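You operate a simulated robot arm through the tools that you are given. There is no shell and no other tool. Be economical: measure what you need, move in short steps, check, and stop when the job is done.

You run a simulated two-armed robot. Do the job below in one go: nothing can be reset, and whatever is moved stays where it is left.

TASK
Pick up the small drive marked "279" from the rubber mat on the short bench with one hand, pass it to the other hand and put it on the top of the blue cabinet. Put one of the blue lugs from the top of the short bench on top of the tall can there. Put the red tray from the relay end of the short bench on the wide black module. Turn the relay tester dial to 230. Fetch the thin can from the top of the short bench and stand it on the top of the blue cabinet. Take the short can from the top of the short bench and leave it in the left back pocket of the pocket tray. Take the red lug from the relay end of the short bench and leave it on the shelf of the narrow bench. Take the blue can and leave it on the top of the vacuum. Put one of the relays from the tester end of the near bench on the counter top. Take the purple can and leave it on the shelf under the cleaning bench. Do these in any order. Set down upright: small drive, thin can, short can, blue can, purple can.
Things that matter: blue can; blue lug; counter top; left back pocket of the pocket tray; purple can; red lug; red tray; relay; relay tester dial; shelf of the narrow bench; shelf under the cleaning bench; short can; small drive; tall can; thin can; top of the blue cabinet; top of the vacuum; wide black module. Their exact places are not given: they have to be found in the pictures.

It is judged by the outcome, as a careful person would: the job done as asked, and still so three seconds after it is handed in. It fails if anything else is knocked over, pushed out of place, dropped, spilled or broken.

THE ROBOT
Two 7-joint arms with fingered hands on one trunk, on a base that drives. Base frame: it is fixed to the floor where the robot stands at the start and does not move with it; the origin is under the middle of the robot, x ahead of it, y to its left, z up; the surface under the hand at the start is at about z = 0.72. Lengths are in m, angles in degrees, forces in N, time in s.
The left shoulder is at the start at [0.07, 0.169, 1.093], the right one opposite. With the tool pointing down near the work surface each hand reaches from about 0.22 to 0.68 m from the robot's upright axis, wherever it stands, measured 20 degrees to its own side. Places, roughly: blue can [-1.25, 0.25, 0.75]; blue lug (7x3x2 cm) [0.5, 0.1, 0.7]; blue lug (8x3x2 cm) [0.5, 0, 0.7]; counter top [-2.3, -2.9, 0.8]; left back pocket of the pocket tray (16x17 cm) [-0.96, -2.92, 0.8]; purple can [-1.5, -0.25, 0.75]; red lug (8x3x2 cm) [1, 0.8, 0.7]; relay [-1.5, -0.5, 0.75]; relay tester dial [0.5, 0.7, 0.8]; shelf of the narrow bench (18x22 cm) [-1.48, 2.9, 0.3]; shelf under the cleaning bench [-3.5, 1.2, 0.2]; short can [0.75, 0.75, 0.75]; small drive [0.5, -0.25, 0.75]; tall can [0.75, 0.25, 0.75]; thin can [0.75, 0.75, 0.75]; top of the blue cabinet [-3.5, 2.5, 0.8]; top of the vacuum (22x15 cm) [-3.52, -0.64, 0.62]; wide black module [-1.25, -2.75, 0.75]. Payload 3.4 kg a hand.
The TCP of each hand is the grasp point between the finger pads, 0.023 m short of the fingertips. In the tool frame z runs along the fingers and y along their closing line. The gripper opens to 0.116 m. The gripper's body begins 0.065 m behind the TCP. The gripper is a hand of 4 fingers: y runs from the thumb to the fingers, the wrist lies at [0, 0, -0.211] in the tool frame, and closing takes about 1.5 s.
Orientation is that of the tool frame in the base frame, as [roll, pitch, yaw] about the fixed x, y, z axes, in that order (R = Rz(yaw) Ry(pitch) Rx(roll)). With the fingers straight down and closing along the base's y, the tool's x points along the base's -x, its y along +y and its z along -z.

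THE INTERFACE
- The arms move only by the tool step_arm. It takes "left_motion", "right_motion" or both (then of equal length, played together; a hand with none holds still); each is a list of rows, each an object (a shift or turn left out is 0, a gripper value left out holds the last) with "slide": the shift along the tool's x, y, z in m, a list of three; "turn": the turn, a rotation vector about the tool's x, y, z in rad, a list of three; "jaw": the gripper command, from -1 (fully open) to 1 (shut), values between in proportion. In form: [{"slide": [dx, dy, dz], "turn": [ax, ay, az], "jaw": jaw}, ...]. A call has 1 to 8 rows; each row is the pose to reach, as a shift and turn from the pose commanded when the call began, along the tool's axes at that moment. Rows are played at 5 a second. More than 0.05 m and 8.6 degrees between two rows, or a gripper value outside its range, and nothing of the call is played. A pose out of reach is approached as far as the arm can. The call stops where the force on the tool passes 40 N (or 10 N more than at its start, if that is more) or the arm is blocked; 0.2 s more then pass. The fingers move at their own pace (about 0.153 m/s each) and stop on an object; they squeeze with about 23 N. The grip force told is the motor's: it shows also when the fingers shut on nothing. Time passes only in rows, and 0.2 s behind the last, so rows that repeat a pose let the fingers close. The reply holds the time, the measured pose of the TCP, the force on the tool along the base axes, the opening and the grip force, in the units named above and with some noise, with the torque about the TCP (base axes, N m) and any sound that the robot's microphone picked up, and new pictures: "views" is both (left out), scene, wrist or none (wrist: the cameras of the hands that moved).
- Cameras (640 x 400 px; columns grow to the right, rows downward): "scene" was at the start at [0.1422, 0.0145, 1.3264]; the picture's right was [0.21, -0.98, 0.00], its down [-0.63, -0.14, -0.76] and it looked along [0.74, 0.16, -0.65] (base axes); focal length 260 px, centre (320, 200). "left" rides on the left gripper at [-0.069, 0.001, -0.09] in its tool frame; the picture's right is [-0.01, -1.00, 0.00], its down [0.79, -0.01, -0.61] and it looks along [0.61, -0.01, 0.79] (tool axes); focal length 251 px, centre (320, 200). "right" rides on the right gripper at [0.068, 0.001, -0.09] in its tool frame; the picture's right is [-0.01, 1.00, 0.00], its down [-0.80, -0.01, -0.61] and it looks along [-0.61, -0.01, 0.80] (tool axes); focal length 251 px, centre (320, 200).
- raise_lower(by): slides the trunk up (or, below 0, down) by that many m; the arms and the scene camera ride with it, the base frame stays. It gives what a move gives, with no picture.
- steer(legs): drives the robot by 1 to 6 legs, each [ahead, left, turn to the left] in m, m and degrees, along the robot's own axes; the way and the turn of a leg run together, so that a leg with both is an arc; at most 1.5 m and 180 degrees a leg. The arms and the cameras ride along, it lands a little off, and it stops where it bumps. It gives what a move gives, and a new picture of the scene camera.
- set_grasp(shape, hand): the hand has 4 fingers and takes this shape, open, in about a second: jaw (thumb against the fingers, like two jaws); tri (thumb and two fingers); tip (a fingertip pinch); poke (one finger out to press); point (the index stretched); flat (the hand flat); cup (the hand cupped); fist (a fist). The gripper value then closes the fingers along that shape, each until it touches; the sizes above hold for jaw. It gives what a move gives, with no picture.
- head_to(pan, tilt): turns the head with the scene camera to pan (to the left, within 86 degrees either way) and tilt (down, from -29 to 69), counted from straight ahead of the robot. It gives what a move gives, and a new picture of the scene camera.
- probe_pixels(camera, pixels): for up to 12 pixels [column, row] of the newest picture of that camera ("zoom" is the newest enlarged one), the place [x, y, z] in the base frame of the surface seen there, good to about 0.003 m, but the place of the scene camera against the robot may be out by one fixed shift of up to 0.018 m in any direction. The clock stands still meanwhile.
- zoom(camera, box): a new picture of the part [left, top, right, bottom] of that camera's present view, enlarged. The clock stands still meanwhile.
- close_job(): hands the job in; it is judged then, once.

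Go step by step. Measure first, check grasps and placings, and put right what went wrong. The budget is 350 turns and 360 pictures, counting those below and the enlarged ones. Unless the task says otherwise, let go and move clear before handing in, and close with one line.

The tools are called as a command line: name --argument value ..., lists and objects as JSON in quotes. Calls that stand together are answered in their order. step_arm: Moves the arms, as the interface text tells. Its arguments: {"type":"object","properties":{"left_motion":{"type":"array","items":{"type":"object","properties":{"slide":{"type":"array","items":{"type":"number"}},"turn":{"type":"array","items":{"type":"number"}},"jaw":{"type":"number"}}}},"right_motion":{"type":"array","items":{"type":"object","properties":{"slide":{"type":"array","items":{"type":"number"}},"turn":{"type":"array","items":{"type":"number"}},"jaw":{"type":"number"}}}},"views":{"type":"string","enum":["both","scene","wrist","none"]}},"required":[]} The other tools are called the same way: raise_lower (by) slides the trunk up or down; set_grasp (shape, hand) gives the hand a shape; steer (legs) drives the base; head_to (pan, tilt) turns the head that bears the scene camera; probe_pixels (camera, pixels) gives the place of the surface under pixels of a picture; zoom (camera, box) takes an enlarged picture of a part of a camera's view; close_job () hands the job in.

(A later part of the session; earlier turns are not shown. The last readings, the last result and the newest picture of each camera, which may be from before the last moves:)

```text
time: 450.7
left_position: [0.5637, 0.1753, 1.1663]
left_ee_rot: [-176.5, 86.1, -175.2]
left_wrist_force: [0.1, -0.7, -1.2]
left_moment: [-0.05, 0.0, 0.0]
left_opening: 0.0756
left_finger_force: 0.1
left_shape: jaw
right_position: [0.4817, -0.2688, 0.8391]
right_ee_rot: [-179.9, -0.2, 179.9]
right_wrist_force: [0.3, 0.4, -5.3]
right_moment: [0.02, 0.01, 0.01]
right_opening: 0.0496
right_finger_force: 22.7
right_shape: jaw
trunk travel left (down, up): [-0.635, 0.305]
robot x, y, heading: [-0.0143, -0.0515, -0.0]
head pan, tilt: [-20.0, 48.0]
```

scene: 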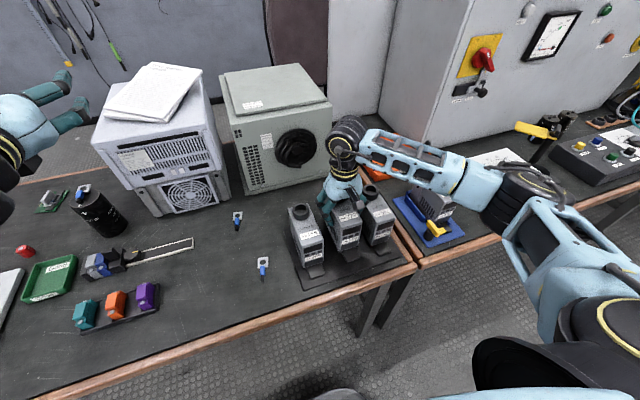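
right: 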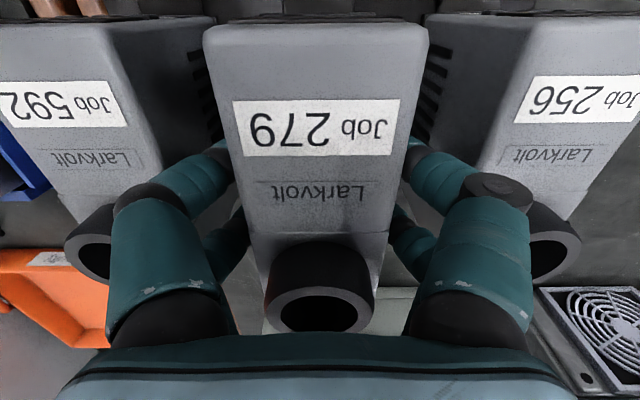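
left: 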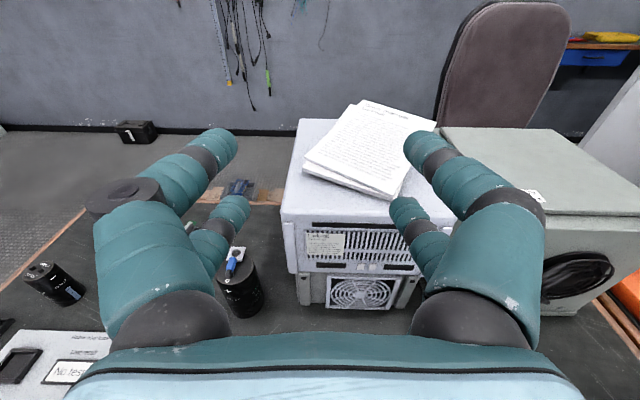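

279 is in the right hand. Lift it high, and bring the left hand (open, horizontal) toward the middle.

step_arm --right_motion '[{"slide": [0, 0, -0.05]}, {"slide": [0, 0, -0.1]}, {"slide": [0, 0, -0.15]}, {"slide": [0, 0, -0.2]}, {"slide": [0, 0, -0.25]}, {"slide": [0, 0, -0.3]}, {"slide": [0, 0, -0.35]}, {"slide": [0, 0, -0.4]}]' --left_motion '[{"slide": [0, -0.015, -0.01], "jaw": -1}, {"slide": [0, -0.03, -0.02]}, {"slide": [0, -0.045, -0.03]}, {"slide": [0, -0.06, -0.04]}, {"slide": [0, -0.075, -0.05]}, {"slide": [0, -0.09, -0.05]}, {"slide": [0, -0.09, -0.05]}, {"slide": [0, -0.09, -0.05]}]' --views "none"

```text
time: 452.5
left_position: [0.5122, 0.085, 1.1699]
left_ee_rot: [-175.0, 86.2, -173.6]
left_wrist_force: [0.6, 1.1, -0.1]
left_moment: [0.0, 0.0, -0.01]
left_opening: 0.116
left_finger_force: 0.1
left_shape: jaw
right_position: [0.4796, -0.2667, 1.2411]
right_ee_rot: [-179.9, 0.0, 179.9]
right_wrist_force: [0.9, 0.4, -5.9]
right_moment: [0.0, 0.01, 0.04]
right_opening: 0.0498
right_finger_force: 23.1
right_shape: jaw
trunk travel left (down, up): [-0.635, 0.305]
robot x, y, heading: [-0.0164, -0.0528, -0.2]
head pan, tilt: [-20.0, 48.0]
```

step_arm --left_motion '[{"slide": [0, -0.03, 0]}, {"slide": [0, -0.06, 0]}, {"slide": [0, -0.1, 0]}, {"slide": [0, -0.12, 0]}]' --right_motion '[{"slide": [0, 0, -0.04]}, {"slide": [0, 0, -0.08]}, {"slide": [-0.02, 0, -0.12]}, {"slide": [-0.04, 0.02, -0.12]}]' --views "none"

```text
time: 453.5
left_position: [0.5139, 0.0147, 1.1718]
left_ee_rot: [-175.8, 86.2, -174.4]
left_wrist_force: [0.3, 0.1, 0.1]
left_moment: [0.02, 0.04, -0.05]
left_opening: 0.1158
left_finger_force: 0.0
left_shape: jaw
left hand out of reach, approached as far as the arm can: row 3, 4
right_position: [0.4716, -0.2595, 1.2937]
right_ee_rot: [-179.9, 0.1, 179.9]
right_wrist_force: [0.3, 0.4, -5.5]
right_moment: [0.0, -0.06, -0.03]
right_opening: 0.0493
right_finger_force: 22.9
right_shape: jaw
right hand out of reach, approached as far as the arm can: row 2, 3, 4
trunk travel left (down, up): [-0.635, 0.305]
robot x, y, heading: [-0.0134, -0.0466, -0.1]
head pan, tilt: [-20.0, 48.0]
```

Right is at its height limit; lower the left with some downward tilt (which also helps placing later).

step_arm --left_motion '[{"slide": [0.03, 0, 0], "turn": [0, 0.12, 0]}, {"slide": [0.06, 0, 0], "turn": [0, 0.24, 0]}, {"slide": [0.09, 0, 0], "turn": [0, 0.36, 0]}, {"slide": [0.11, 0, 0], "turn": [0, 0.36, 0]}]' --views "none"

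```text
time: 454.5
left_position: [0.5062, 0.0199, 1.0599]
left_ee_rot: [-179.3, 65.4, -178.0]
left_wrist_force: [0.1, 0.4, -0.2]
left_moment: [-0.02, 0.01, -0.03]
left_opening: 0.1156
left_finger_force: 0.0
left_shape: jaw
left hand out of reach, approached as far as the arm can: row 4
right_position: [0.4735, -0.26, 1.2922]
right_ee_rot: [-179.9, 0.0, 180.0]
right_wrist_force: [-0.3, 0.4, -5.8]
right_moment: [0.01, 0.0, 0.02]
right_opening: 0.0496
right_finger_force: 23.6
right_shape: jaw
trunk travel left (down, up): [-0.635, 0.305]
robot x, y, heading: [-0.0166, -0.0523, 0.1]
head pan, tilt: [-20.0, 48.0]
```

Plan: left waits slightly lower and back, right brings the drive over, then left rises around its lower front. Step one: left back 4 cm; right over.

step_arm --left_motion '[{"slide": [0.0083, 0, -0.0182]}, {"slide": [0.0166, 0, -0.0364]}]' --views "none"

step_arm --right_motion '[{"slide": [-0.01, 0.04, 0.01]}, {"slide": [-0.02, 0.08, 0.02]}, {"slide": [-0.03, 0.12, 0.03]}, {"slide": [-0.04, 0.16, 0.04]}, {"slide": [-0.055, 0.2, 0.05]}, {"slide": [-0.07, 0.24, 0.06]}, {"slide": [-0.085, 0.28, 0.063]}]' --views "scene"

```text
time: 455.1
left_position: [0.4664, 0.0195, 1.0591]
left_ee_rot: [-179.3, 65.4, -178.1]
left_wrist_force: [-0.4, 0.1, -0.2]
left_moment: [0.03, 0.0, 0.04]
left_opening: 0.1159
left_finger_force: 0.0
left_shape: jaw
right_position: [0.4715, -0.2598, 1.2939]
right_ee_rot: [-179.9, 0.0, 179.9]
right_wrist_force: [0.2, -0.3, -5.9]
right_moment: [0.02, -0.02, 0.0]
right_opening: 0.0497
right_finger_force: 22.7
right_shape: jaw
trunk travel left (down, up): [-0.635, 0.305]
robot x, y, heading: [-0.0138, -0.0529, -0.1]
head pan, tilt: [-20.0, 48.0]
```

```text
time: 456.7
left_position: [0.4679, 0.0194, 1.0588]
left_ee_rot: [-179.3, 65.4, -178.1]
left_wrist_force: [-1.0, 0.1, -0.2]
left_moment: [0.01, 0.0, -0.01]
left_opening: 0.116
left_finger_force: 0.2
left_shape: jaw
right_position: [0.4859, -0.0444, 1.2201]
right_ee_rot: [179.7, -0.3, 179.5]
right_wrist_force: [-0.3, 0.0, -5.5]
right_moment: [-0.02, 0.0, -0.03]
right_opening: 0.0495
right_finger_force: 22.8
right_shape: jaw
right hand out of reach, approached as far as the arm can: row 3, 4, 5, 6, 7
trunk travel left (down, up): [-0.635, 0.305]
robot x, y, heading: [-0.0122, -0.0482, -0.2]
head pan, tilt: [-20.0, 48.0]
```

scene: 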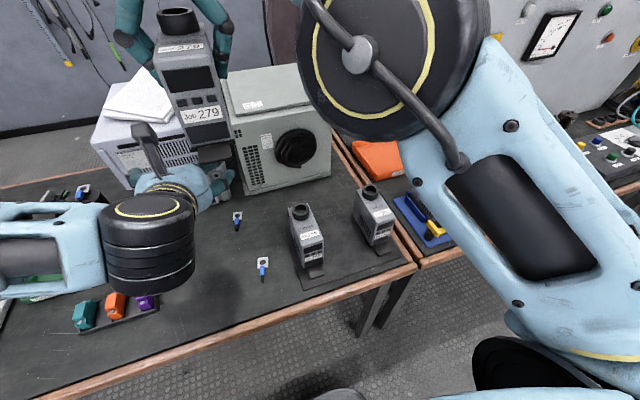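

Right can't cross past the middle. Use a diagonal handover: turn the left hand's fingers to point forward-right, and yaw the drive so its front faces the left hand.

step_arm --left_motion '[{"slide": [0.009, 0.02, -0.008], "turn": [0.119, 0, 0.0545]}, {"slide": [0.018, 0.04, -0.016], "turn": [0.238, 0, 0.109]}, {"slide": [0.028, 0.06, -0.024], "turn": [0.357, 0, 0.1635]}, {"slide": [0.037, 0.08, -0.033], "turn": [0.476, 0, 0.218]}, {"slide": [0.046, 0.1, -0.041], "turn": [0.595, 0, 0.2725]}, {"slide": [0.055, 0.12, -0.049], "turn": [0.714, 0, 0.327]}]' --views "none"

step_arm --right_motion '[{"turn": [0, 0, 0.13]}, {"turn": [0, 0, 0.26]}, {"turn": [0, 0, 0.39]}, {"turn": [0, 0, 0.52]}, {"turn": [0, 0, 0.65]}, {"turn": [0, 0, 0.785]}]' --views "scene"

```text
time: 458.1
left_position: [0.4126, 0.1437, 1.029]
left_ee_rot: [-179.4, 65.8, 137.0]
left_wrist_force: [0.1, 0.5, 0.3]
left_moment: [-0.02, -0.02, 0.01]
left_opening: 0.1159
left_finger_force: 0.0
left_shape: jaw
left hand out of reach, approached as far as the arm can: row 2, 3, 4, 5, 6
right_position: [0.4838, -0.0447, 1.2221]
right_ee_rot: [179.6, -0.1, 179.6]
right_wrist_force: [-0.8, -0.3, -5.2]
right_moment: [-0.02, -0.03, 0.0]
right_opening: 0.0495
right_finger_force: 23.0
right_shape: jaw
trunk travel left (down, up): [-0.635, 0.305]
robot x, y, heading: [-0.0135, -0.0504, 0.0]
head pan, tilt: [-20.0, 48.0]
```

```text
time: 459.5
left_position: [0.4127, 0.1435, 1.0286]
left_ee_rot: [-179.7, 65.6, 136.7]
left_wrist_force: [-0.6, -0.7, -0.3]
left_moment: [0.03, 0.02, 0.02]
left_opening: 0.1161
left_finger_force: 0.1
left_shape: jaw
right_position: [0.4852, -0.0447, 1.2199]
right_ee_rot: [-179.8, -0.3, 134.2]
right_wrist_force: [0.3, -0.5, -6.4]
right_moment: [-0.03, -0.01, 0.01]
right_opening: 0.0493
right_finger_force: 23.1
right_shape: jaw
trunk travel left (down, up): [-0.635, 0.305]
robot x, y, heading: [-0.0174, -0.0506, -0.2]
head pan, tilt: [-20.0, 48.0]
```

scene: 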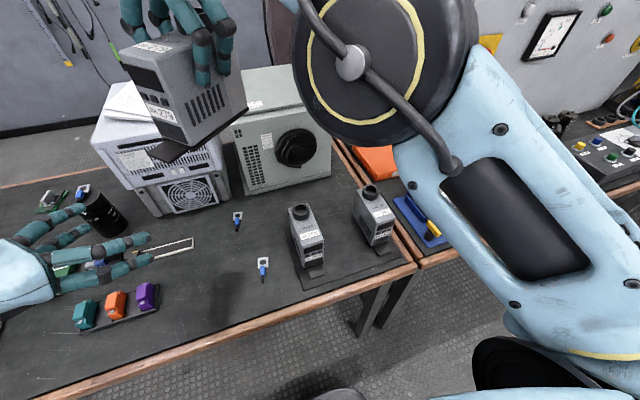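

Good geometry. Move the left hand under-front of the drive (pre-position).

step_arm --left_motion '[{"slide": [-0.018, -0.028, 0.023]}, {"slide": [-0.036, -0.055, 0.046]}, {"slide": [-0.0546, -0.0829, 0.0685]}]' --views "both"

```text
time: 460.3
left_position: [0.4285, 0.0222, 1.0505]
left_ee_rot: [-179.9, 65.6, 136.4]
left_wrist_force: [0.5, -0.3, -0.7]
left_moment: [0.02, -0.01, 0.02]
left_opening: 0.1161
left_finger_force: 0.0
left_shape: jaw
left hand out of reach, approached as far as the arm can: row 1, 2, 3
right_position: [0.4863, -0.0464, 1.2229]
right_ee_rot: [179.9, -0.7, 134.6]
right_wrist_force: [0.7, -0.9, -5.6]
right_moment: [-0.01, 0.0, 0.0]
right_opening: 0.0495
right_finger_force: 23.4
right_shape: jaw
trunk travel left (down, up): [-0.635, 0.305]
robot x, y, heading: [-0.014, -0.0514, 0.0]
head pan, tilt: [-20.0, 48.0]
```

scene: 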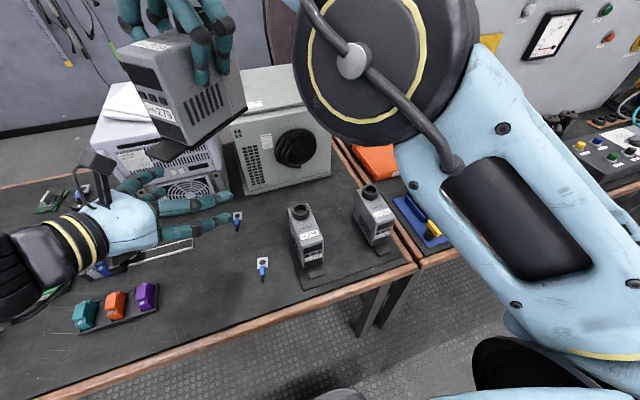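
left: 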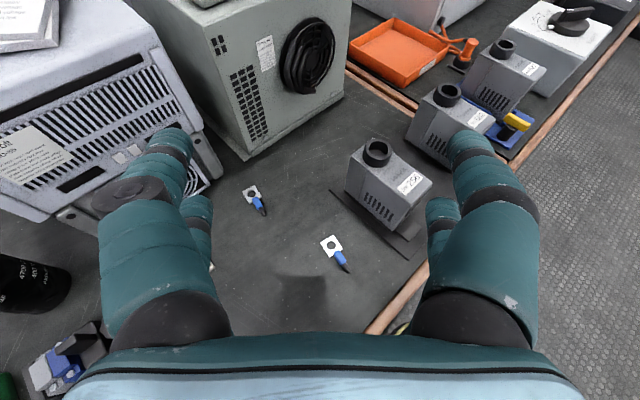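

Now rise around the drive's lower front and level the fingers.

step_arm --left_motion '[{"slide": [-0.0364, -0.003, -0.0165], "turn": [0, -0.08, 0]}, {"slide": [-0.0729, -0.006, -0.033], "turn": [0, -0.16, 0]}, {"slide": [-0.1107, -0.0082, -0.0502], "turn": [0, -0.25, 0]}]' --views "both"

```text
time: 461.1
left_position: [0.4253, 0.0175, 1.1746]
left_ee_rot: [-179.3, 80.0, 137.0]
left_wrist_force: [0.0, -0.2, -0.7]
left_moment: [-0.02, 0.03, -0.02]
left_opening: 0.1161
left_finger_force: 0.0
left_shape: jaw
left hand out of reach, approached as far as the arm can: row 1, 2, 3
right_position: [0.4838, -0.0459, 1.2234]
right_ee_rot: [179.8, -0.5, 134.4]
right_wrist_force: [0.3, -0.8, -5.6]
right_moment: [-0.01, 0.0, 0.0]
right_opening: 0.0494
right_finger_force: 22.7
right_shape: jaw
trunk travel left (down, up): [-0.635, 0.305]
robot x, y, heading: [-0.0147, -0.0509, 0.2]
head pan, tilt: [-20.0, 48.0]
```

scene: 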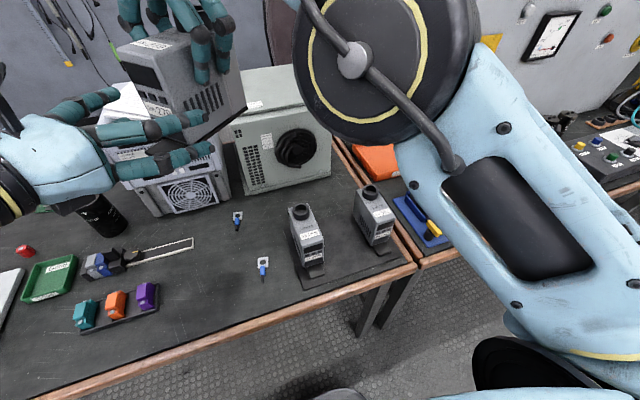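
left: 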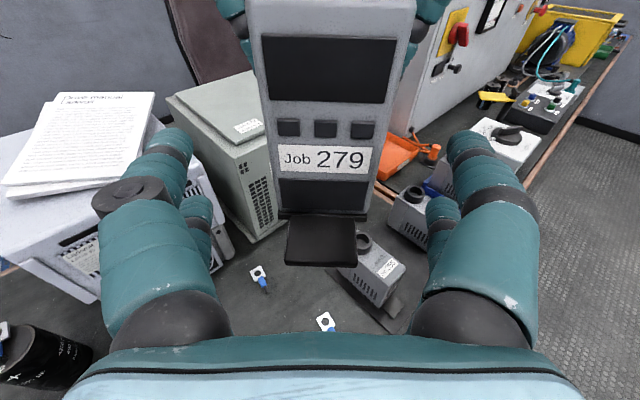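

The left camera sees drive 279 centred between the fingers. Advance 3.4 cm and close.

step_arm --left_motion '[{"slide": [-0.002, -0.002, 0.017]}, {"slide": [-0.0035, -0.004, 0.034]}, {"slide": [-0.0035, -0.004, 0.034], "jaw": 0}, {"slide": [-0.0035, -0.004, 0.034], "jaw": 1}, {"slide": [-0.0035, -0.004, 0.034], "jaw": 1}, {"slide": [-0.0035, -0.004, 0.034], "jaw": 1}]' --views "both"

```text
time: 462.5
left_position: [0.4483, -0.0096, 1.1734]
left_ee_rot: [-179.3, 80.0, 137.0]
left_wrist_force: [1.2, -1.2, -0.6]
left_moment: [0.0, -0.04, -0.07]
left_opening: 0.0492
left_finger_force: 23.3
left_shape: jaw
right_position: [0.4847, -0.0442, 1.2233]
right_ee_rot: [179.8, -0.3, 134.4]
right_wrist_force: [-0.4, 1.0, -6.2]
right_moment: [0.01, 0.04, 0.07]
right_opening: 0.0494
right_finger_force: 22.7
right_shape: jaw
trunk travel left (down, up): [-0.635, 0.305]
robot x, y, heading: [-0.0118, -0.0518, -0.1]
head pan, tilt: [-20.0, 48.0]
```

scene: 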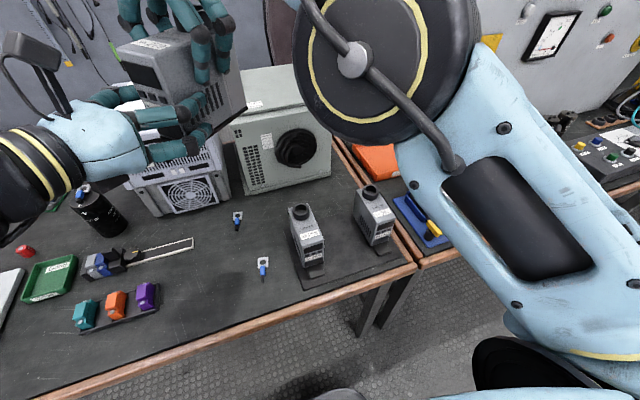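
left: 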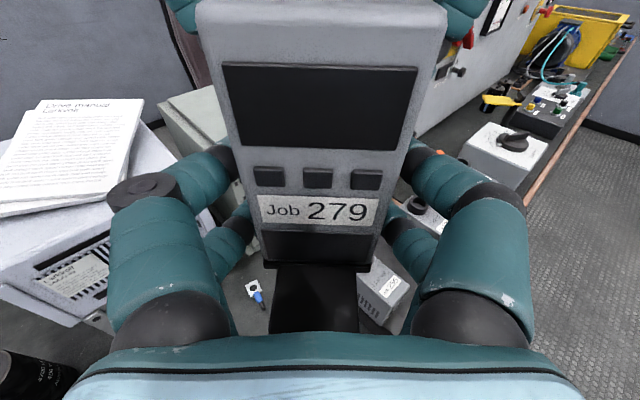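

Both hands hold it. Release with the right and check the left bears it.

step_arm --right_motion '[{"jaw": 0.5}, {"jaw": -0.1}, {"jaw": -0.3}, {"jaw": -0.3}]' --views "wrist"

```text
time: 463.5
left_position: [0.4493, -0.0096, 1.1712]
left_ee_rot: [-179.2, 80.0, 137.2]
left_wrist_force: [0.1, 0.0, 1.0]
left_moment: [0.2, 0.22, 0.02]
left_opening: 0.0497
left_finger_force: 23.4
left_shape: jaw
right_position: [0.4862, -0.0449, 1.2249]
right_ee_rot: [179.7, -0.4, 134.4]
right_wrist_force: [-0.1, -0.5, -0.1]
right_moment: [0.01, -0.03, 0.03]
right_opening: 0.0747
right_finger_force: 0.1
right_shape: jaw
trunk travel left (down, up): [-0.635, 0.305]
robot x, y, heading: [-0.0142, -0.0483, -0.3]
head pan, tilt: [-20.0, 48.0]
```

right: 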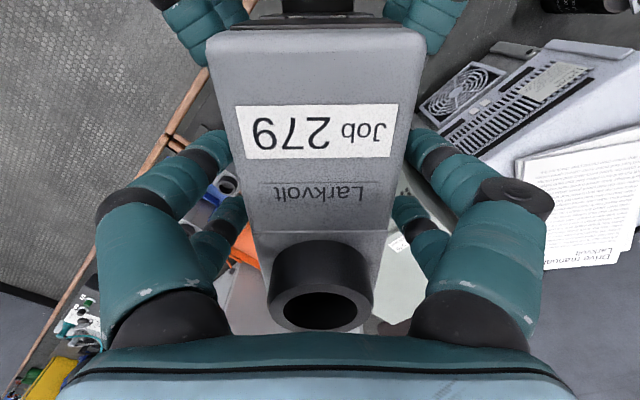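

step_arm --right_motion '[{"slide": [-0.03, 0, -0.005]}, {"slide": [-0.06, 0, -0.01]}, {"slide": [-0.09, 0, -0.01]}, {"slide": [-0.11, 0, -0.01]}]' --views "both"

```text
time: 464.5
left_position: [0.4497, -0.0092, 1.1718]
left_ee_rot: [-179.5, 80.0, 136.9]
left_wrist_force: [-0.9, -5.2, -0.6]
left_moment: [0.42, 0.19, -0.51]
left_opening: 0.0495
left_finger_force: 22.9
left_shape: jaw
right_position: [0.5198, -0.1114, 1.2171]
right_ee_rot: [-179.8, 0.0, 135.0]
right_wrist_force: [1.9, 5.0, 0.1]
right_moment: [0.1, -0.03, 0.09]
right_opening: 0.077
right_finger_force: 0.0
right_shape: jaw
right hand out of reach, approached as far as the arm can: row 1, 2, 3, 4
trunk travel left (down, up): [-0.635, 0.305]
robot x, y, heading: [-0.0116, -0.0542, 0.0]
head pan, tilt: [-20.0, 48.0]
```

scene: 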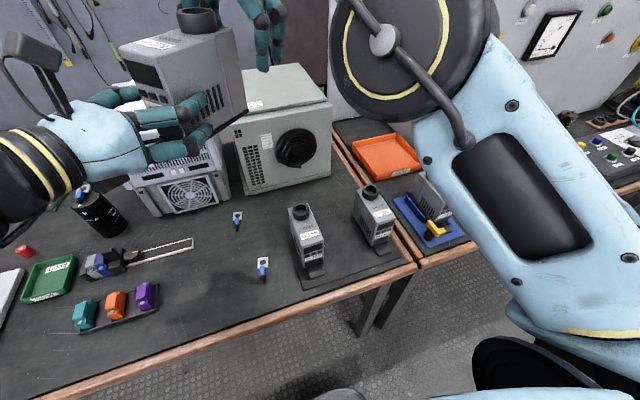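
right: 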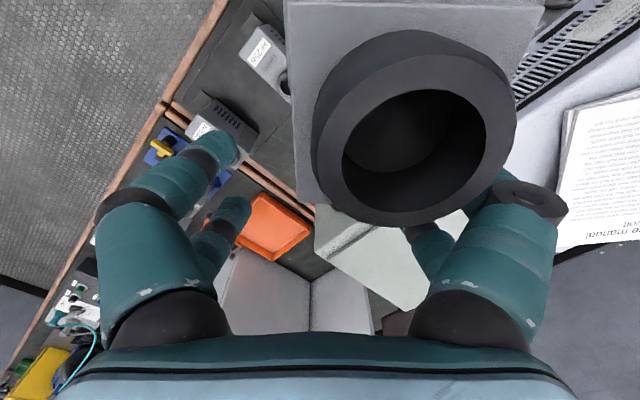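

Right drifted at its limit and a finger touches the drive (5 N). Move the left hand with the drive back out instead, first sideways off the finger.

step_arm --left_motion '[{"slide": [0, -0.012, 0]}, {"slide": [0.004, -0.014, -0.02]}, {"slide": [0.008, -0.014, -0.04]}, {"slide": [0.012, -0.014, -0.065]}]' --views "both"

```text
time: 465.5
left_position: [0.4211, 0.0197, 1.1857]
left_ee_rot: [-179.3, 79.8, 137.1]
left_wrist_force: [0.3, -0.4, -6.1]
left_moment: [0.2, 0.17, 0.02]
left_opening: 0.0494
left_finger_force: 23.0
left_shape: jaw
left hand out of reach, approached as far as the arm can: row 3, 4
right_position: [0.5189, -0.1118, 1.2183]
right_ee_rot: [-179.9, 0.0, 134.8]
right_wrist_force: [0.3, 0.4, 0.5]
right_moment: [0.0, 0.0, -0.01]
right_opening: 0.0753
right_finger_force: 0.2
right_shape: jaw
trunk travel left (down, up): [-0.635, 0.305]
robot x, y, heading: [-0.0113, -0.0536, 0.1]
head pan, tilt: [-20.0, 48.0]
```

scene: 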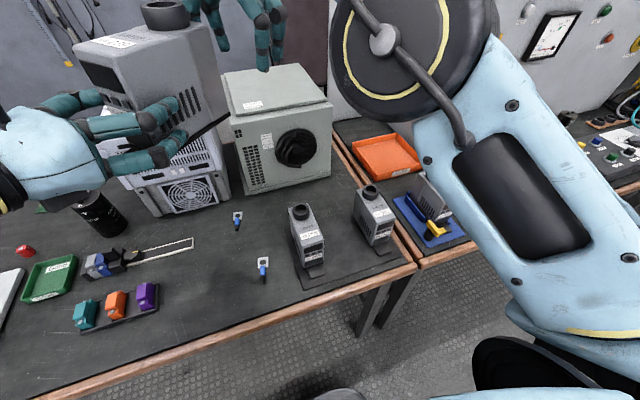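
left: 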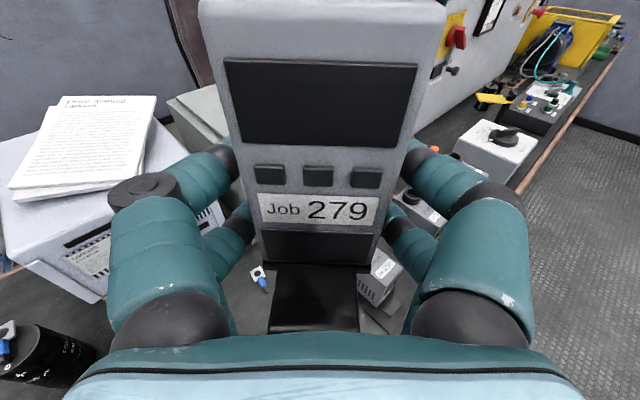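

Handover succeeded: left holds 279. Bring the right hand back to neutral and move the left outward a bit.

step_arm --right_motion '[{"slide": [-0.03, -0.03, 0]}, {"slide": [-0.06, -0.06, 0], "turn": [0, 0, -0.13]}, {"slide": [-0.07, -0.09, 0.02], "turn": [0, 0, -0.26]}, {"slide": [-0.06, -0.12, 0.05], "turn": [0, 0, -0.39]}, {"slide": [-0.05, -0.14, 0.08], "turn": [0, 0, -0.52]}, {"slide": [-0.04, -0.16, 0.11], "turn": [0, 0, -0.65]}, {"slide": [-0.04, -0.16, 0.15], "turn": [0, 0, -0.785]}]' --left_motion '[{"slide": [0, 0, 0]}, {"slide": [0, 0.02, -0.01]}, {"slide": [0, 0.04, -0.02]}, {"slide": [0, 0.06, -0.04]}, {"slide": [0, 0.08, -0.05]}, {"slide": [0, 0.09, -0.06]}, {"slide": [0, 0.09, -0.07]}]' --views "none"

steer --legs '[[-0.12, 0, 0], [0, 0.95, 0]]'

head_to --pan -15 --tilt 45

```text
time: 467.1
left_position: [0.4355, 0.1295, 1.1957]
left_ee_rot: [-179.4, 79.9, 136.9]
left_wrist_force: [0.1, 0.3, -5.2]
left_moment: [0.2, 0.21, 0.0]
left_opening: 0.0493
left_finger_force: 22.7
left_shape: jaw
right_position: [0.4319, -0.2531, 1.0686]
right_ee_rot: [-179.9, 0.0, -179.9]
right_wrist_force: [0.0, 0.2, -0.4]
right_moment: [-0.01, 0.0, 0.01]
right_opening: 0.0754
right_finger_force: 0.0
right_shape: jaw
trunk travel left (down, up): [-0.635, 0.305]
robot x, y, heading: [-0.0147, -0.05, 0.1]
head pan, tilt: [-20.0, 48.0]
```

```text
time: 472.9
left_position: [0.3179, 1.0664, 1.1945]
left_ee_rot: [-179.5, 79.9, 136.6]
left_wrist_force: [0.5, 0.4, -5.0]
left_moment: [0.19, 0.19, 0.01]
left_opening: 0.0491
left_finger_force: 23.3
left_shape: jaw
right_position: [0.3129, 0.6851, 1.0701]
right_ee_rot: [-179.8, -0.1, 179.6]
right_wrist_force: [-0.8, -0.7, -0.3]
right_moment: [-0.01, -0.01, 0.0]
right_opening: 0.0754
right_finger_force: 0.2
right_shape: jaw
trunk travel left (down, up): [-0.635, 0.305]
robot x, y, heading: [-0.1319, 0.8923, -0.3]
head pan, tilt: [-20.0, 48.0]
```

scene: 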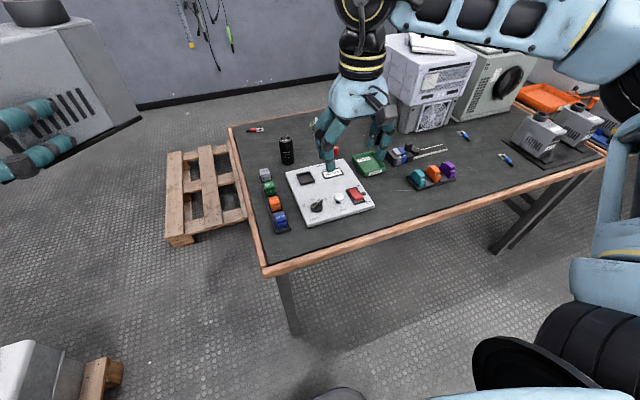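

```text
time: 473.5
left_position: [0.3172, 1.0677, 1.1945]
left_ee_rot: [-179.3, 79.8, 136.6]
left_wrist_force: [0.1, 0.5, -5.8]
left_moment: [0.19, 0.21, -0.04]
left_opening: 0.0496
left_finger_force: 23.5
left_shape: jaw
right_position: [0.3124, 0.6844, 1.0689]
right_ee_rot: [-179.9, -0.2, 179.5]
right_wrist_force: [-0.1, -0.3, 0.5]
right_moment: [-0.03, 0.02, -0.05]
right_opening: 0.0756
right_finger_force: 0.0
right_shape: jaw
trunk travel left (down, up): [-0.635, 0.305]
robot x, y, heading: [-0.1312, 0.8894, -0.6]
head pan, tilt: [-15.0, 45.0]
```

scene: 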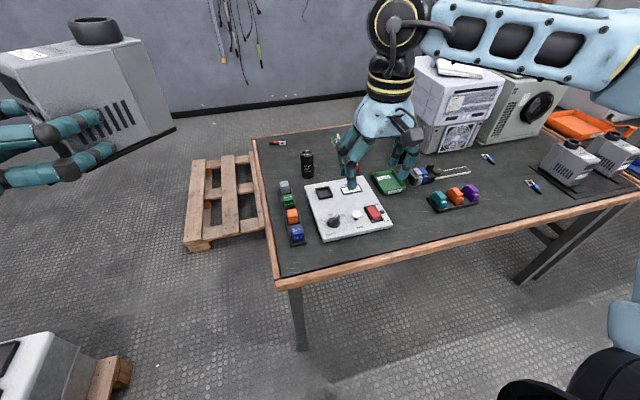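

probe_pixels --camera "scene" --pixels '[[300, 345], [292, 300], [307, 155], [307, 172], [278, 142], [285, 143], [270, 142], [240, 215], [60, 395]]'

```text
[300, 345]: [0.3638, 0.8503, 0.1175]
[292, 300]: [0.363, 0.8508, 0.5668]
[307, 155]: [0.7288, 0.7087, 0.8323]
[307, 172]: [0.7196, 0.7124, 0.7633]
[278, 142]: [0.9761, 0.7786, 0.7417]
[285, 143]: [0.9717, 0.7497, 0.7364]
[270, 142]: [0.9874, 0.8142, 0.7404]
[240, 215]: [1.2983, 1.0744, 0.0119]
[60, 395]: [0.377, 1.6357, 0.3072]
```

The bench leg at (0.364,0.85) limits me; x=0.10 at y≈0.87 should just suit. Approach.

steer --legs '[[0.225, -0.02, 0.6]]'

step_arm --right_motion '[{"slide": [-0.02, 0, 0.045]}, {"slide": [-0.05, 0.02, 0.08]}, {"slide": [-0.09, 0.03, 0.1]}, {"slide": [-0.13, 0.035, 0.11]}, {"slide": [-0.17, 0.035, 0.115]}]' --views "wrist"

```text
time: 475.2
left_position: [0.5386, 1.0554, 1.1935]
left_ee_rot: [-179.1, 79.9, 137.8]
left_wrist_force: [0.5, 0.3, -5.7]
left_moment: [0.18, 0.2, -0.02]
left_opening: 0.0493
left_finger_force: 22.7
left_shape: jaw
right_position: [0.5397, 0.6728, 1.0698]
right_ee_rot: [-179.8, -0.2, -179.6]
right_wrist_force: [-0.2, -0.4, 0.0]
right_moment: [-0.03, 0.03, 0.03]
right_opening: 0.0753
right_finger_force: 0.1
right_shape: jaw
trunk travel left (down, up): [-0.635, 0.305]
robot x, y, heading: [0.0938, 0.8707, 0.2]
head pan, tilt: [-15.0, 45.0]
```

scene: 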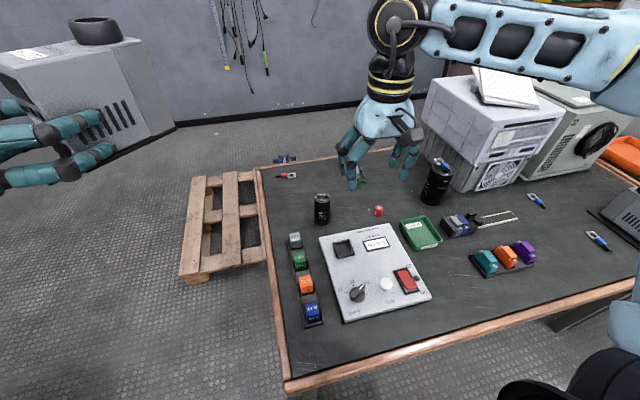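

```text
refused: row 2 steps farther than a row can; nothing moved
```

step_arm --right_motion '[{"slide": [-0.0325, 0.006, 0.0233]}, {"slide": [-0.065, 0.012, 0.0467]}, {"slide": [-0.0975, 0.018, 0.07]}, {"slide": [-0.13, 0.024, 0.0933]}, {"slide": [-0.1625, 0.03, 0.1167]}, {"slide": [-0.195, 0.036, 0.14]}]' --views "wrist"

```text
time: 476.6
left_position: [0.5399, 1.0584, 1.1945]
left_ee_rot: [-178.7, 79.9, 138.4]
left_wrist_force: [0.9, 0.5, -4.7]
left_moment: [0.17, 0.2, -0.02]
left_opening: 0.0494
left_finger_force: 22.7
left_shape: jaw
right_position: [0.7338, 0.71, 0.9289]
right_ee_rot: [-179.8, -0.2, -179.3]
right_wrist_force: [-0.6, 0.0, -0.3]
right_moment: [0.0, -0.04, -0.02]
right_opening: 0.0754
right_finger_force: 0.0
right_shape: jaw
trunk travel left (down, up): [-0.635, 0.305]
robot x, y, heading: [0.0951, 0.8724, 0.3]
head pan, tilt: [-15.0, 45.0]
```

right: 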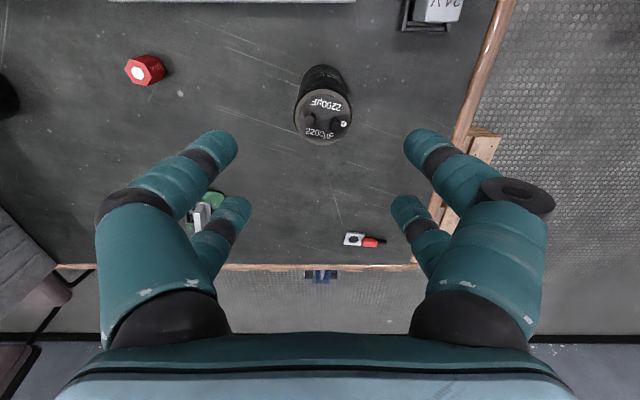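

probe_pixels --camera "right" --pixels '[[297, 118], [350, 118], [322, 143], [322, 118], [352, 240], [366, 242], [380, 243], [372, 240]]'

```text
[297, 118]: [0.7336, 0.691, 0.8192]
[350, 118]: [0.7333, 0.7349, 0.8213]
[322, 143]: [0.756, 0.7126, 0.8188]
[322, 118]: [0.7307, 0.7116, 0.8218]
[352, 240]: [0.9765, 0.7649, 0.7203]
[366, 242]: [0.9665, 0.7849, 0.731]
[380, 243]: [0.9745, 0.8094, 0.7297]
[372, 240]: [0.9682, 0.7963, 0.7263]
```

Thin can centre (0.734,0.7125). Descend and grip.

step_arm --right_motion '[{"slide": [0, 0.0025, 0.045]}, {"slide": [0, 0.0025, 0.09]}, {"slide": [0, 0.0025, 0.13]}, {"slide": [0, 0.0025, 0.144]}, {"slide": [0, 0.0025, 0.144], "jaw": 0.5}, {"slide": [0, 0.0025, 0.144], "jaw": 1}, {"slide": [0, 0.0025, 0.144], "jaw": 1}, {"slide": [0, 0.0025, 0.11], "jaw": 1}]' --views "wrist"

```text
time: 478.4
left_position: [0.5379, 1.0552, 1.1949]
left_ee_rot: [-179.2, 79.9, 137.8]
left_wrist_force: [0.7, 1.0, -6.1]
left_moment: [0.18, 0.21, 0.01]
left_opening: 0.0491
left_finger_force: 23.1
left_shape: jaw
right_position: [0.7302, 0.7136, 0.8204]
right_ee_rot: [-179.8, -0.1, -179.5]
right_wrist_force: [0.1, 0.5, -2.6]
right_moment: [0.0, 0.05, 0.01]
right_opening: 0.0049
right_finger_force: 23.3
right_shape: jaw
right hand out of reach, approached as far as the arm can: row 3, 4, 5, 6, 7, 8
trunk travel left (down, up): [-0.635, 0.305]
robot x, y, heading: [0.0913, 0.8694, 0.6]
head pan, tilt: [-15.0, 45.0]
```

right: 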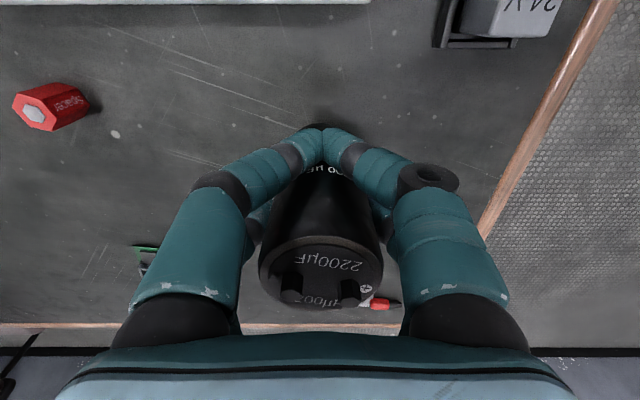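

Grip is off-centre (opening 0.005, near pair slipped round the front). Set it back down and regrip properly.

step_arm --right_motion '[{"slide": [0, 0, 0.02]}, {"slide": [0, 0, 0.031]}, {"slide": [0, 0, 0.035]}, {"slide": [0, 0, 0.037]}]' --views "none"

```text
time: 479.4
left_position: [0.538, 1.0564, 1.1941]
left_ee_rot: [-179.2, 79.8, 137.7]
left_wrist_force: [0.5, -0.3, -5.3]
left_moment: [0.17, 0.21, -0.01]
left_opening: 0.0494
left_finger_force: 23.5
left_shape: jaw
right_position: [0.7213, 0.7103, 0.7899]
right_ee_rot: [-179.9, -0.1, -179.5]
right_wrist_force: [0.5, 0.3, -2.6]
right_moment: [0.03, 0.0, 0.03]
right_opening: 0.005
right_finger_force: 23.4
right_shape: jaw
right hand out of reach, approached as far as the arm can: row 1, 2, 3, 4
trunk travel left (down, up): [-0.635, 0.305]
robot x, y, heading: [0.0952, 0.8724, 0.6]
head pan, tilt: [-15.0, 45.0]
```

raise_lower --by -0.004

```text
time: 480.0
left_position: [0.5372, 1.0561, 1.1902]
left_ee_rot: [-179.3, 80.0, 137.6]
left_wrist_force: [-0.8, -0.9, -6.0]
left_moment: [0.23, 0.18, -0.01]
left_opening: 0.0492
left_finger_force: 22.7
left_shape: jaw
right_position: [0.7227, 0.7108, 0.7849]
right_ee_rot: [-179.9, -0.1, -179.5]
right_wrist_force: [0.2, 0.1, 3.4]
right_moment: [-0.04, -0.07, -0.02]
right_opening: 0.0047
right_finger_force: 23.2
right_shape: jaw
trunk travel left (down, up): [-0.631, 0.309]
robot x, y, heading: [0.0891, 0.8702, 0.5]
head pan, tilt: [-15.0, 45.0]
```

Contact (3.4 N). Open and rise to view.

step_arm --right_motion '[{"jaw": 0.5}, {"jaw": 0.0}, {"jaw": -0.3}, {"jaw": -0.3}, {"slide": [0, 0, -0.04]}, {"slide": [0, 0, -0.08]}, {"slide": [0, 0, -0.12]}]' --views "wrist"

```text
time: 481.6
left_position: [0.5385, 1.0569, 1.1912]
left_ee_rot: [-179.4, 80.0, 137.6]
left_wrist_force: [0.4, -0.1, -6.2]
left_moment: [0.17, 0.21, -0.04]
left_opening: 0.0491
left_finger_force: 22.7
left_shape: jaw
right_position: [0.723, 0.7086, 0.9038]
right_ee_rot: [-179.9, -0.1, -179.5]
right_wrist_force: [0.0, -0.2, 0.6]
right_moment: [0.0, -0.02, -0.01]
right_opening: 0.0749
right_finger_force: 0.0
right_shape: jaw
trunk travel left (down, up): [-0.631, 0.309]
robot x, y, heading: [0.095, 0.872, 0.6]
head pan, tilt: [-15.0, 45.0]
```

right: 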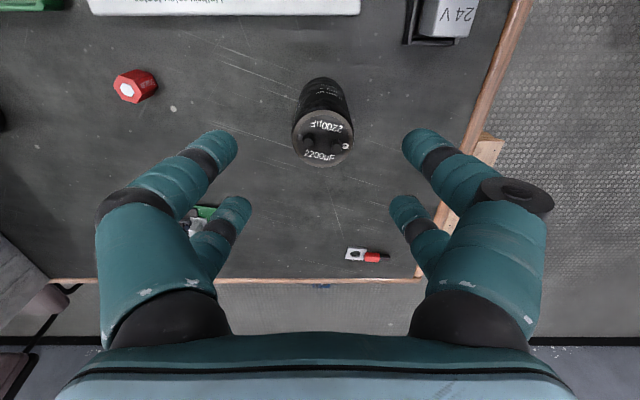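

probe_pixels --camera "right" --pixels '[[294, 135], [351, 135], [323, 164], [323, 135]]'

```text
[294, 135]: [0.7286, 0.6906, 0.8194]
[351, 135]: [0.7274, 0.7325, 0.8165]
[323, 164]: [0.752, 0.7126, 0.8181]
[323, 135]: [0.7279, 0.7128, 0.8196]
```

step_arm --right_motion '[{"slide": [-0.009, 0.0035, 0]}, {"slide": [-0.009, 0.0035, 0]}]' --views "none"

raise_lower --by -0.118

step_arm --right_motion '[{"jaw": 0.3}, {"jaw": 1}, {"jaw": 1}, {"jaw": 1}]' --views "wrist"

```text
time: 482.2
left_position: [0.5388, 1.0551, 1.1907]
left_ee_rot: [-179.5, 79.9, 137.5]
left_wrist_force: [-0.2, 0.6, -6.2]
left_moment: [0.2, 0.2, -0.01]
left_opening: 0.0491
left_finger_force: 22.9
left_shape: jaw
right_position: [0.7331, 0.7109, 0.9042]
right_ee_rot: [-179.9, -0.1, -179.5]
right_wrist_force: [-0.7, 0.2, -0.1]
right_moment: [-0.01, 0.01, -0.01]
right_opening: 0.0749
right_finger_force: 0.1
right_shape: jaw
trunk travel left (down, up): [-0.631, 0.309]
robot x, y, heading: [0.0924, 0.8722, 0.6]
head pan, tilt: [-15.0, 45.0]
```

```text
time: 483.6
left_position: [0.5384, 1.0559, 1.073]
left_ee_rot: [-179.5, 79.9, 137.7]
left_wrist_force: [-0.8, 0.2, -5.3]
left_moment: [0.22, 0.23, 0.01]
left_opening: 0.0494
left_finger_force: 22.7
left_shape: jaw
right_position: [0.733, 0.7125, 0.7856]
right_ee_rot: [-179.9, -0.1, -179.5]
right_wrist_force: [0.3, 1.2, 0.8]
right_moment: [0.02, -0.02, 0.01]
right_opening: 0.0748
right_finger_force: 0.1
right_shape: jaw
trunk travel left (down, up): [-0.513, 0.427]
robot x, y, heading: [0.0914, 0.8702, 0.7]
head pan, tilt: [-15.0, 45.0]
```

```text
time: 484.6
left_position: [0.5377, 1.0557, 1.0719]
left_ee_rot: [-179.2, 79.9, 137.8]
left_wrist_force: [0.8, -0.4, -6.0]
left_moment: [0.19, 0.21, 0.02]
left_opening: 0.0494
left_finger_force: 22.6
left_shape: jaw
right_position: [0.7322, 0.7134, 0.7841]
right_ee_rot: [-179.9, -0.1, -179.5]
right_wrist_force: [-0.5, 0.5, 0.9]
right_moment: [0.04, 0.01, 0.02]
right_opening: 0.0283
right_finger_force: 22.5
right_shape: jaw
trunk travel left (down, up): [-0.513, 0.427]
robot x, y, heading: [0.0923, 0.8709, 0.8]
head pan, tilt: [-15.0, 45.0]
```

right: 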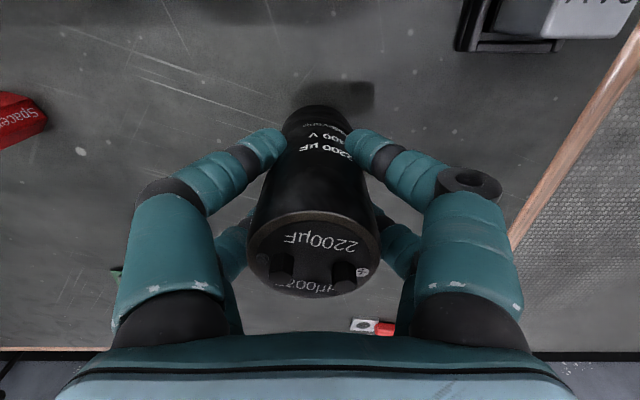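

Well centred now. Raise with the trunk, retract, and start the trip to the blue cabinet.

raise_lower --by 0.22

step_arm --right_motion '[{"slide": [0.05, 0, 0]}, {"slide": [0.1, 0, 0]}, {"slide": [0.15, 0, 0]}, {"slide": [0.2, 0, 0]}, {"slide": [0.25, 0.0, 0]}]' --views "none"

steer --legs '[[-0.42, 0, -0.8]]'

```text
time: 487.0
left_position: [0.5396, 1.0557, 1.2927]
left_ee_rot: [-179.2, 79.9, 137.8]
left_wrist_force: [-0.2, 0.1, -5.6]
left_moment: [0.18, 0.21, 0.02]
left_opening: 0.0491
left_finger_force: 23.4
left_shape: jaw
right_position: [0.7316, 0.7122, 1.0051]
right_ee_rot: [180.0, -0.2, -179.5]
right_wrist_force: [-0.6, 0.4, -3.4]
right_moment: [-0.02, -0.02, 0.01]
right_opening: 0.0285
right_finger_force: 23.1
right_shape: jaw
trunk travel left (down, up): [-0.733, 0.207]
robot x, y, heading: [0.0922, 0.8693, 0.7]
head pan, tilt: [-15.0, 45.0]
```

```text
time: 488.2
left_position: [0.5362, 1.056, 1.2927]
left_ee_rot: [-179.7, 80.0, 137.3]
left_wrist_force: [-0.4, -0.2, -4.7]
left_moment: [0.16, 0.21, -0.01]
left_opening: 0.0492
left_finger_force: 23.5
left_shape: jaw
right_position: [0.4843, 0.7119, 1.0073]
right_ee_rot: [-179.9, 0.0, -179.6]
right_wrist_force: [-0.5, 0.4, -2.3]
right_moment: [-0.02, -0.02, -0.01]
right_opening: 0.0277
right_finger_force: 23.6
right_shape: jaw
trunk travel left (down, up): [-0.733, 0.207]
robot x, y, heading: [0.092, 0.8711, 0.6]
head pan, tilt: [-15.0, 45.0]
```

```text
time: 490.8
left_position: [0.1175, 1.05, 1.2927]
left_ee_rot: [-179.1, 79.9, 137.5]
left_wrist_force: [-0.7, -0.4, -6.4]
left_moment: [0.21, 0.2, 0.0]
left_opening: 0.0491
left_finger_force: 22.5
left_shape: jaw
right_position: [0.0582, 0.7052, 1.0065]
right_ee_rot: [-179.8, -0.2, -180.0]
right_wrist_force: [-0.2, 0.2, -1.9]
right_moment: [0.0, -0.04, 0.01]
right_opening: 0.0276
right_finger_force: 23.0
right_shape: jaw
trunk travel left (down, up): [-0.733, 0.207]
robot x, y, heading: [-0.3359, 0.8666, 0.2]
head pan, tilt: [-15.0, 45.0]
```

scene: 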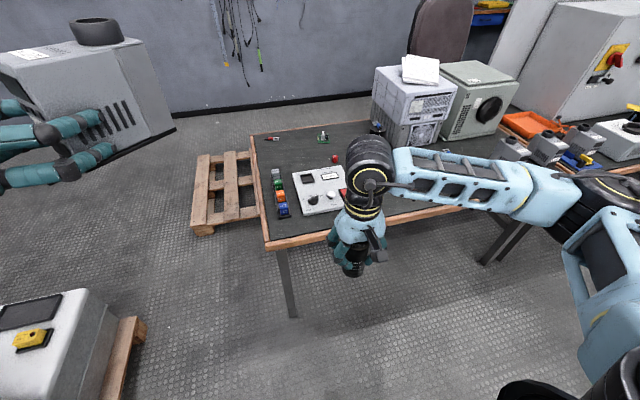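

steer --legs '[[0, -1.5, 0], [0, -1.05, 0], [-1.4, 0, 0], [-0.7, 0, 0], [0, 0, 180]]'

steer --legs '[[0, -1.5, 0], [0, -1.5, 0], [0, -0.9, 0]]'

head_to --pan 0 --tilt 35

```text
time: 520.6
left_position: [-2.8147, -1.998, 1.292]
left_ee_rot: [-179.2, 79.9, -41.3]
left_wrist_force: [0.7, -0.8, -5.2]
left_moment: [-0.17, -0.19, 0.02]
left_opening: 0.0486
left_finger_force: 22.6
left_shape: jaw
right_position: [-2.7667, -1.652, 1.0078]
right_ee_rot: [-179.9, 0.0, 1.5]
right_wrist_force: [1.0, -0.2, -2.5]
right_moment: [-0.03, -0.01, 0.01]
right_opening: 0.0273
right_finger_force: 22.9
right_shape: jaw
trunk travel left (down, up): [-0.733, 0.207]
robot x, y, heading: [-2.3717, -1.8063, -178.3]
head pan, tilt: [-15.0, 45.0]
```

scene: 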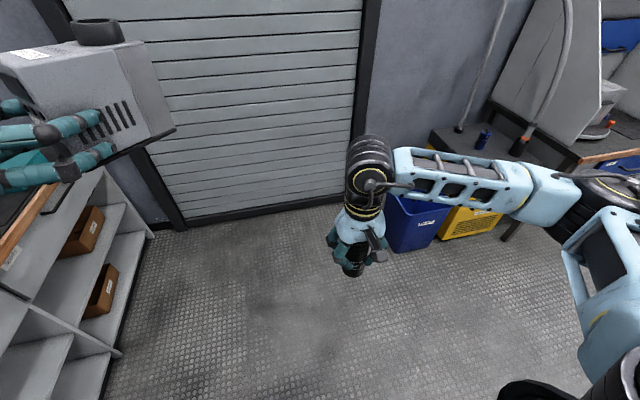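

```text
time: 539.4
left_position: [-3.0039, 1.875, 1.2926]
left_ee_rot: [-179.1, 79.9, -38.7]
left_wrist_force: [-0.4, -0.5, -6.1]
left_moment: [-0.14, -0.25, 0.01]
left_opening: 0.0487
left_finger_force: 23.1
left_shape: jaw
right_position: [-2.9713, 2.2238, 1.006]
right_ee_rot: [-179.9, -0.1, 4.0]
right_wrist_force: [-0.9, 0.6, -1.5]
right_moment: [-0.01, -0.03, 0.02]
right_opening: 0.0267
right_finger_force: 23.6
right_shape: jaw
trunk travel left (down, up): [-0.733, 0.207]
robot x, y, heading: [-2.5663, 2.0885, -176.2]
head pan, tilt: [-15.0, 45.0]
```

scene: 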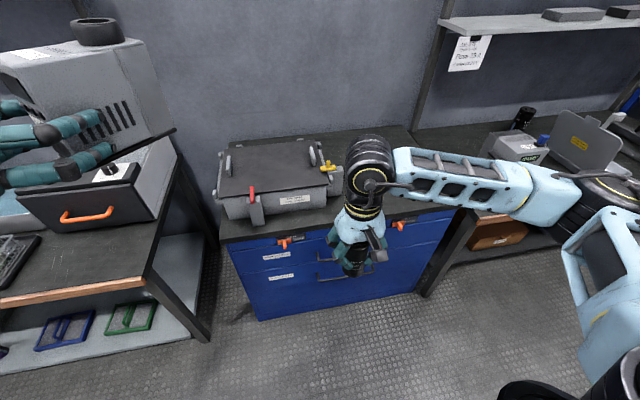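

```text
time: 540.2
left_position: [-3.0046, 1.8765, 1.2918]
left_ee_rot: [-179.4, 79.9, -38.8]
left_wrist_force: [-0.2, 0.3, -5.6]
left_moment: [-0.17, -0.25, 0.02]
left_opening: 0.0485
left_finger_force: 23.9
left_shape: jaw
right_position: [-2.9708, 2.224, 1.0066]
right_ee_rot: [-180.0, -0.1, 3.9]
right_wrist_force: [0.2, 0.5, -2.8]
right_moment: [-0.03, 0.0, 0.0]
right_opening: 0.0267
right_finger_force: 23.1
right_shape: jaw
trunk travel left (down, up): [-0.733, 0.207]
robot x, y, heading: [-2.569, 2.0887, -176.1]
head pan, tilt: [0.0, 35.0]
```

scene: 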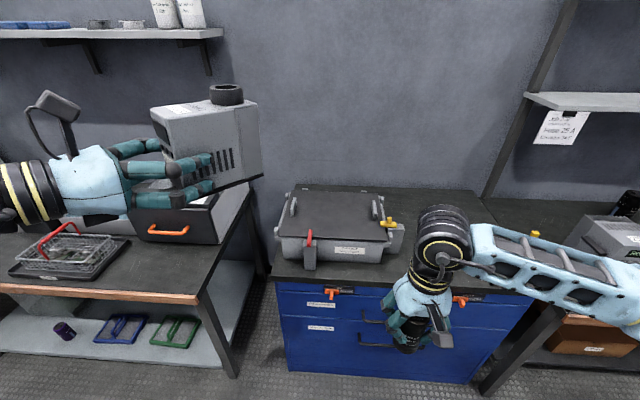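

probe_pixels --camera "scene" --pixels '[[275, 275], [400, 265], [405, 235], [470, 210], [410, 200], [395, 275], [520, 290], [492, 230], [300, 265], [385, 220], [350, 275], [470, 195]]'

zoom --camera "scene" --box '[250, 170, 550, 330]'

```text
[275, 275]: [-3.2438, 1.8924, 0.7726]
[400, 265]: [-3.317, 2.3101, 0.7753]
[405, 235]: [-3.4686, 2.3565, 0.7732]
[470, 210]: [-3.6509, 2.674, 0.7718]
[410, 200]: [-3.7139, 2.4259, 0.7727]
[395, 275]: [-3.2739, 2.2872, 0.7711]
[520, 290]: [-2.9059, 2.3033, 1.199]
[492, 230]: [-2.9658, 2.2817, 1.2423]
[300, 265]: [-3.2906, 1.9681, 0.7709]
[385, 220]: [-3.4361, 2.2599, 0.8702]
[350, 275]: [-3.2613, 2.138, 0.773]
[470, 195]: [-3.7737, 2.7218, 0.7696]
```

```text
2.13 times, centred on (400, 250) of scene
```

zoom: 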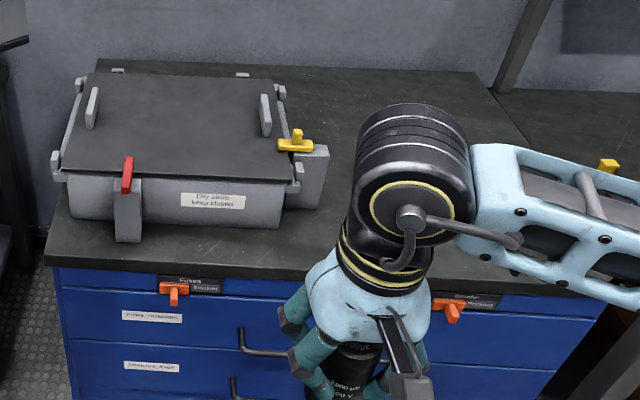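

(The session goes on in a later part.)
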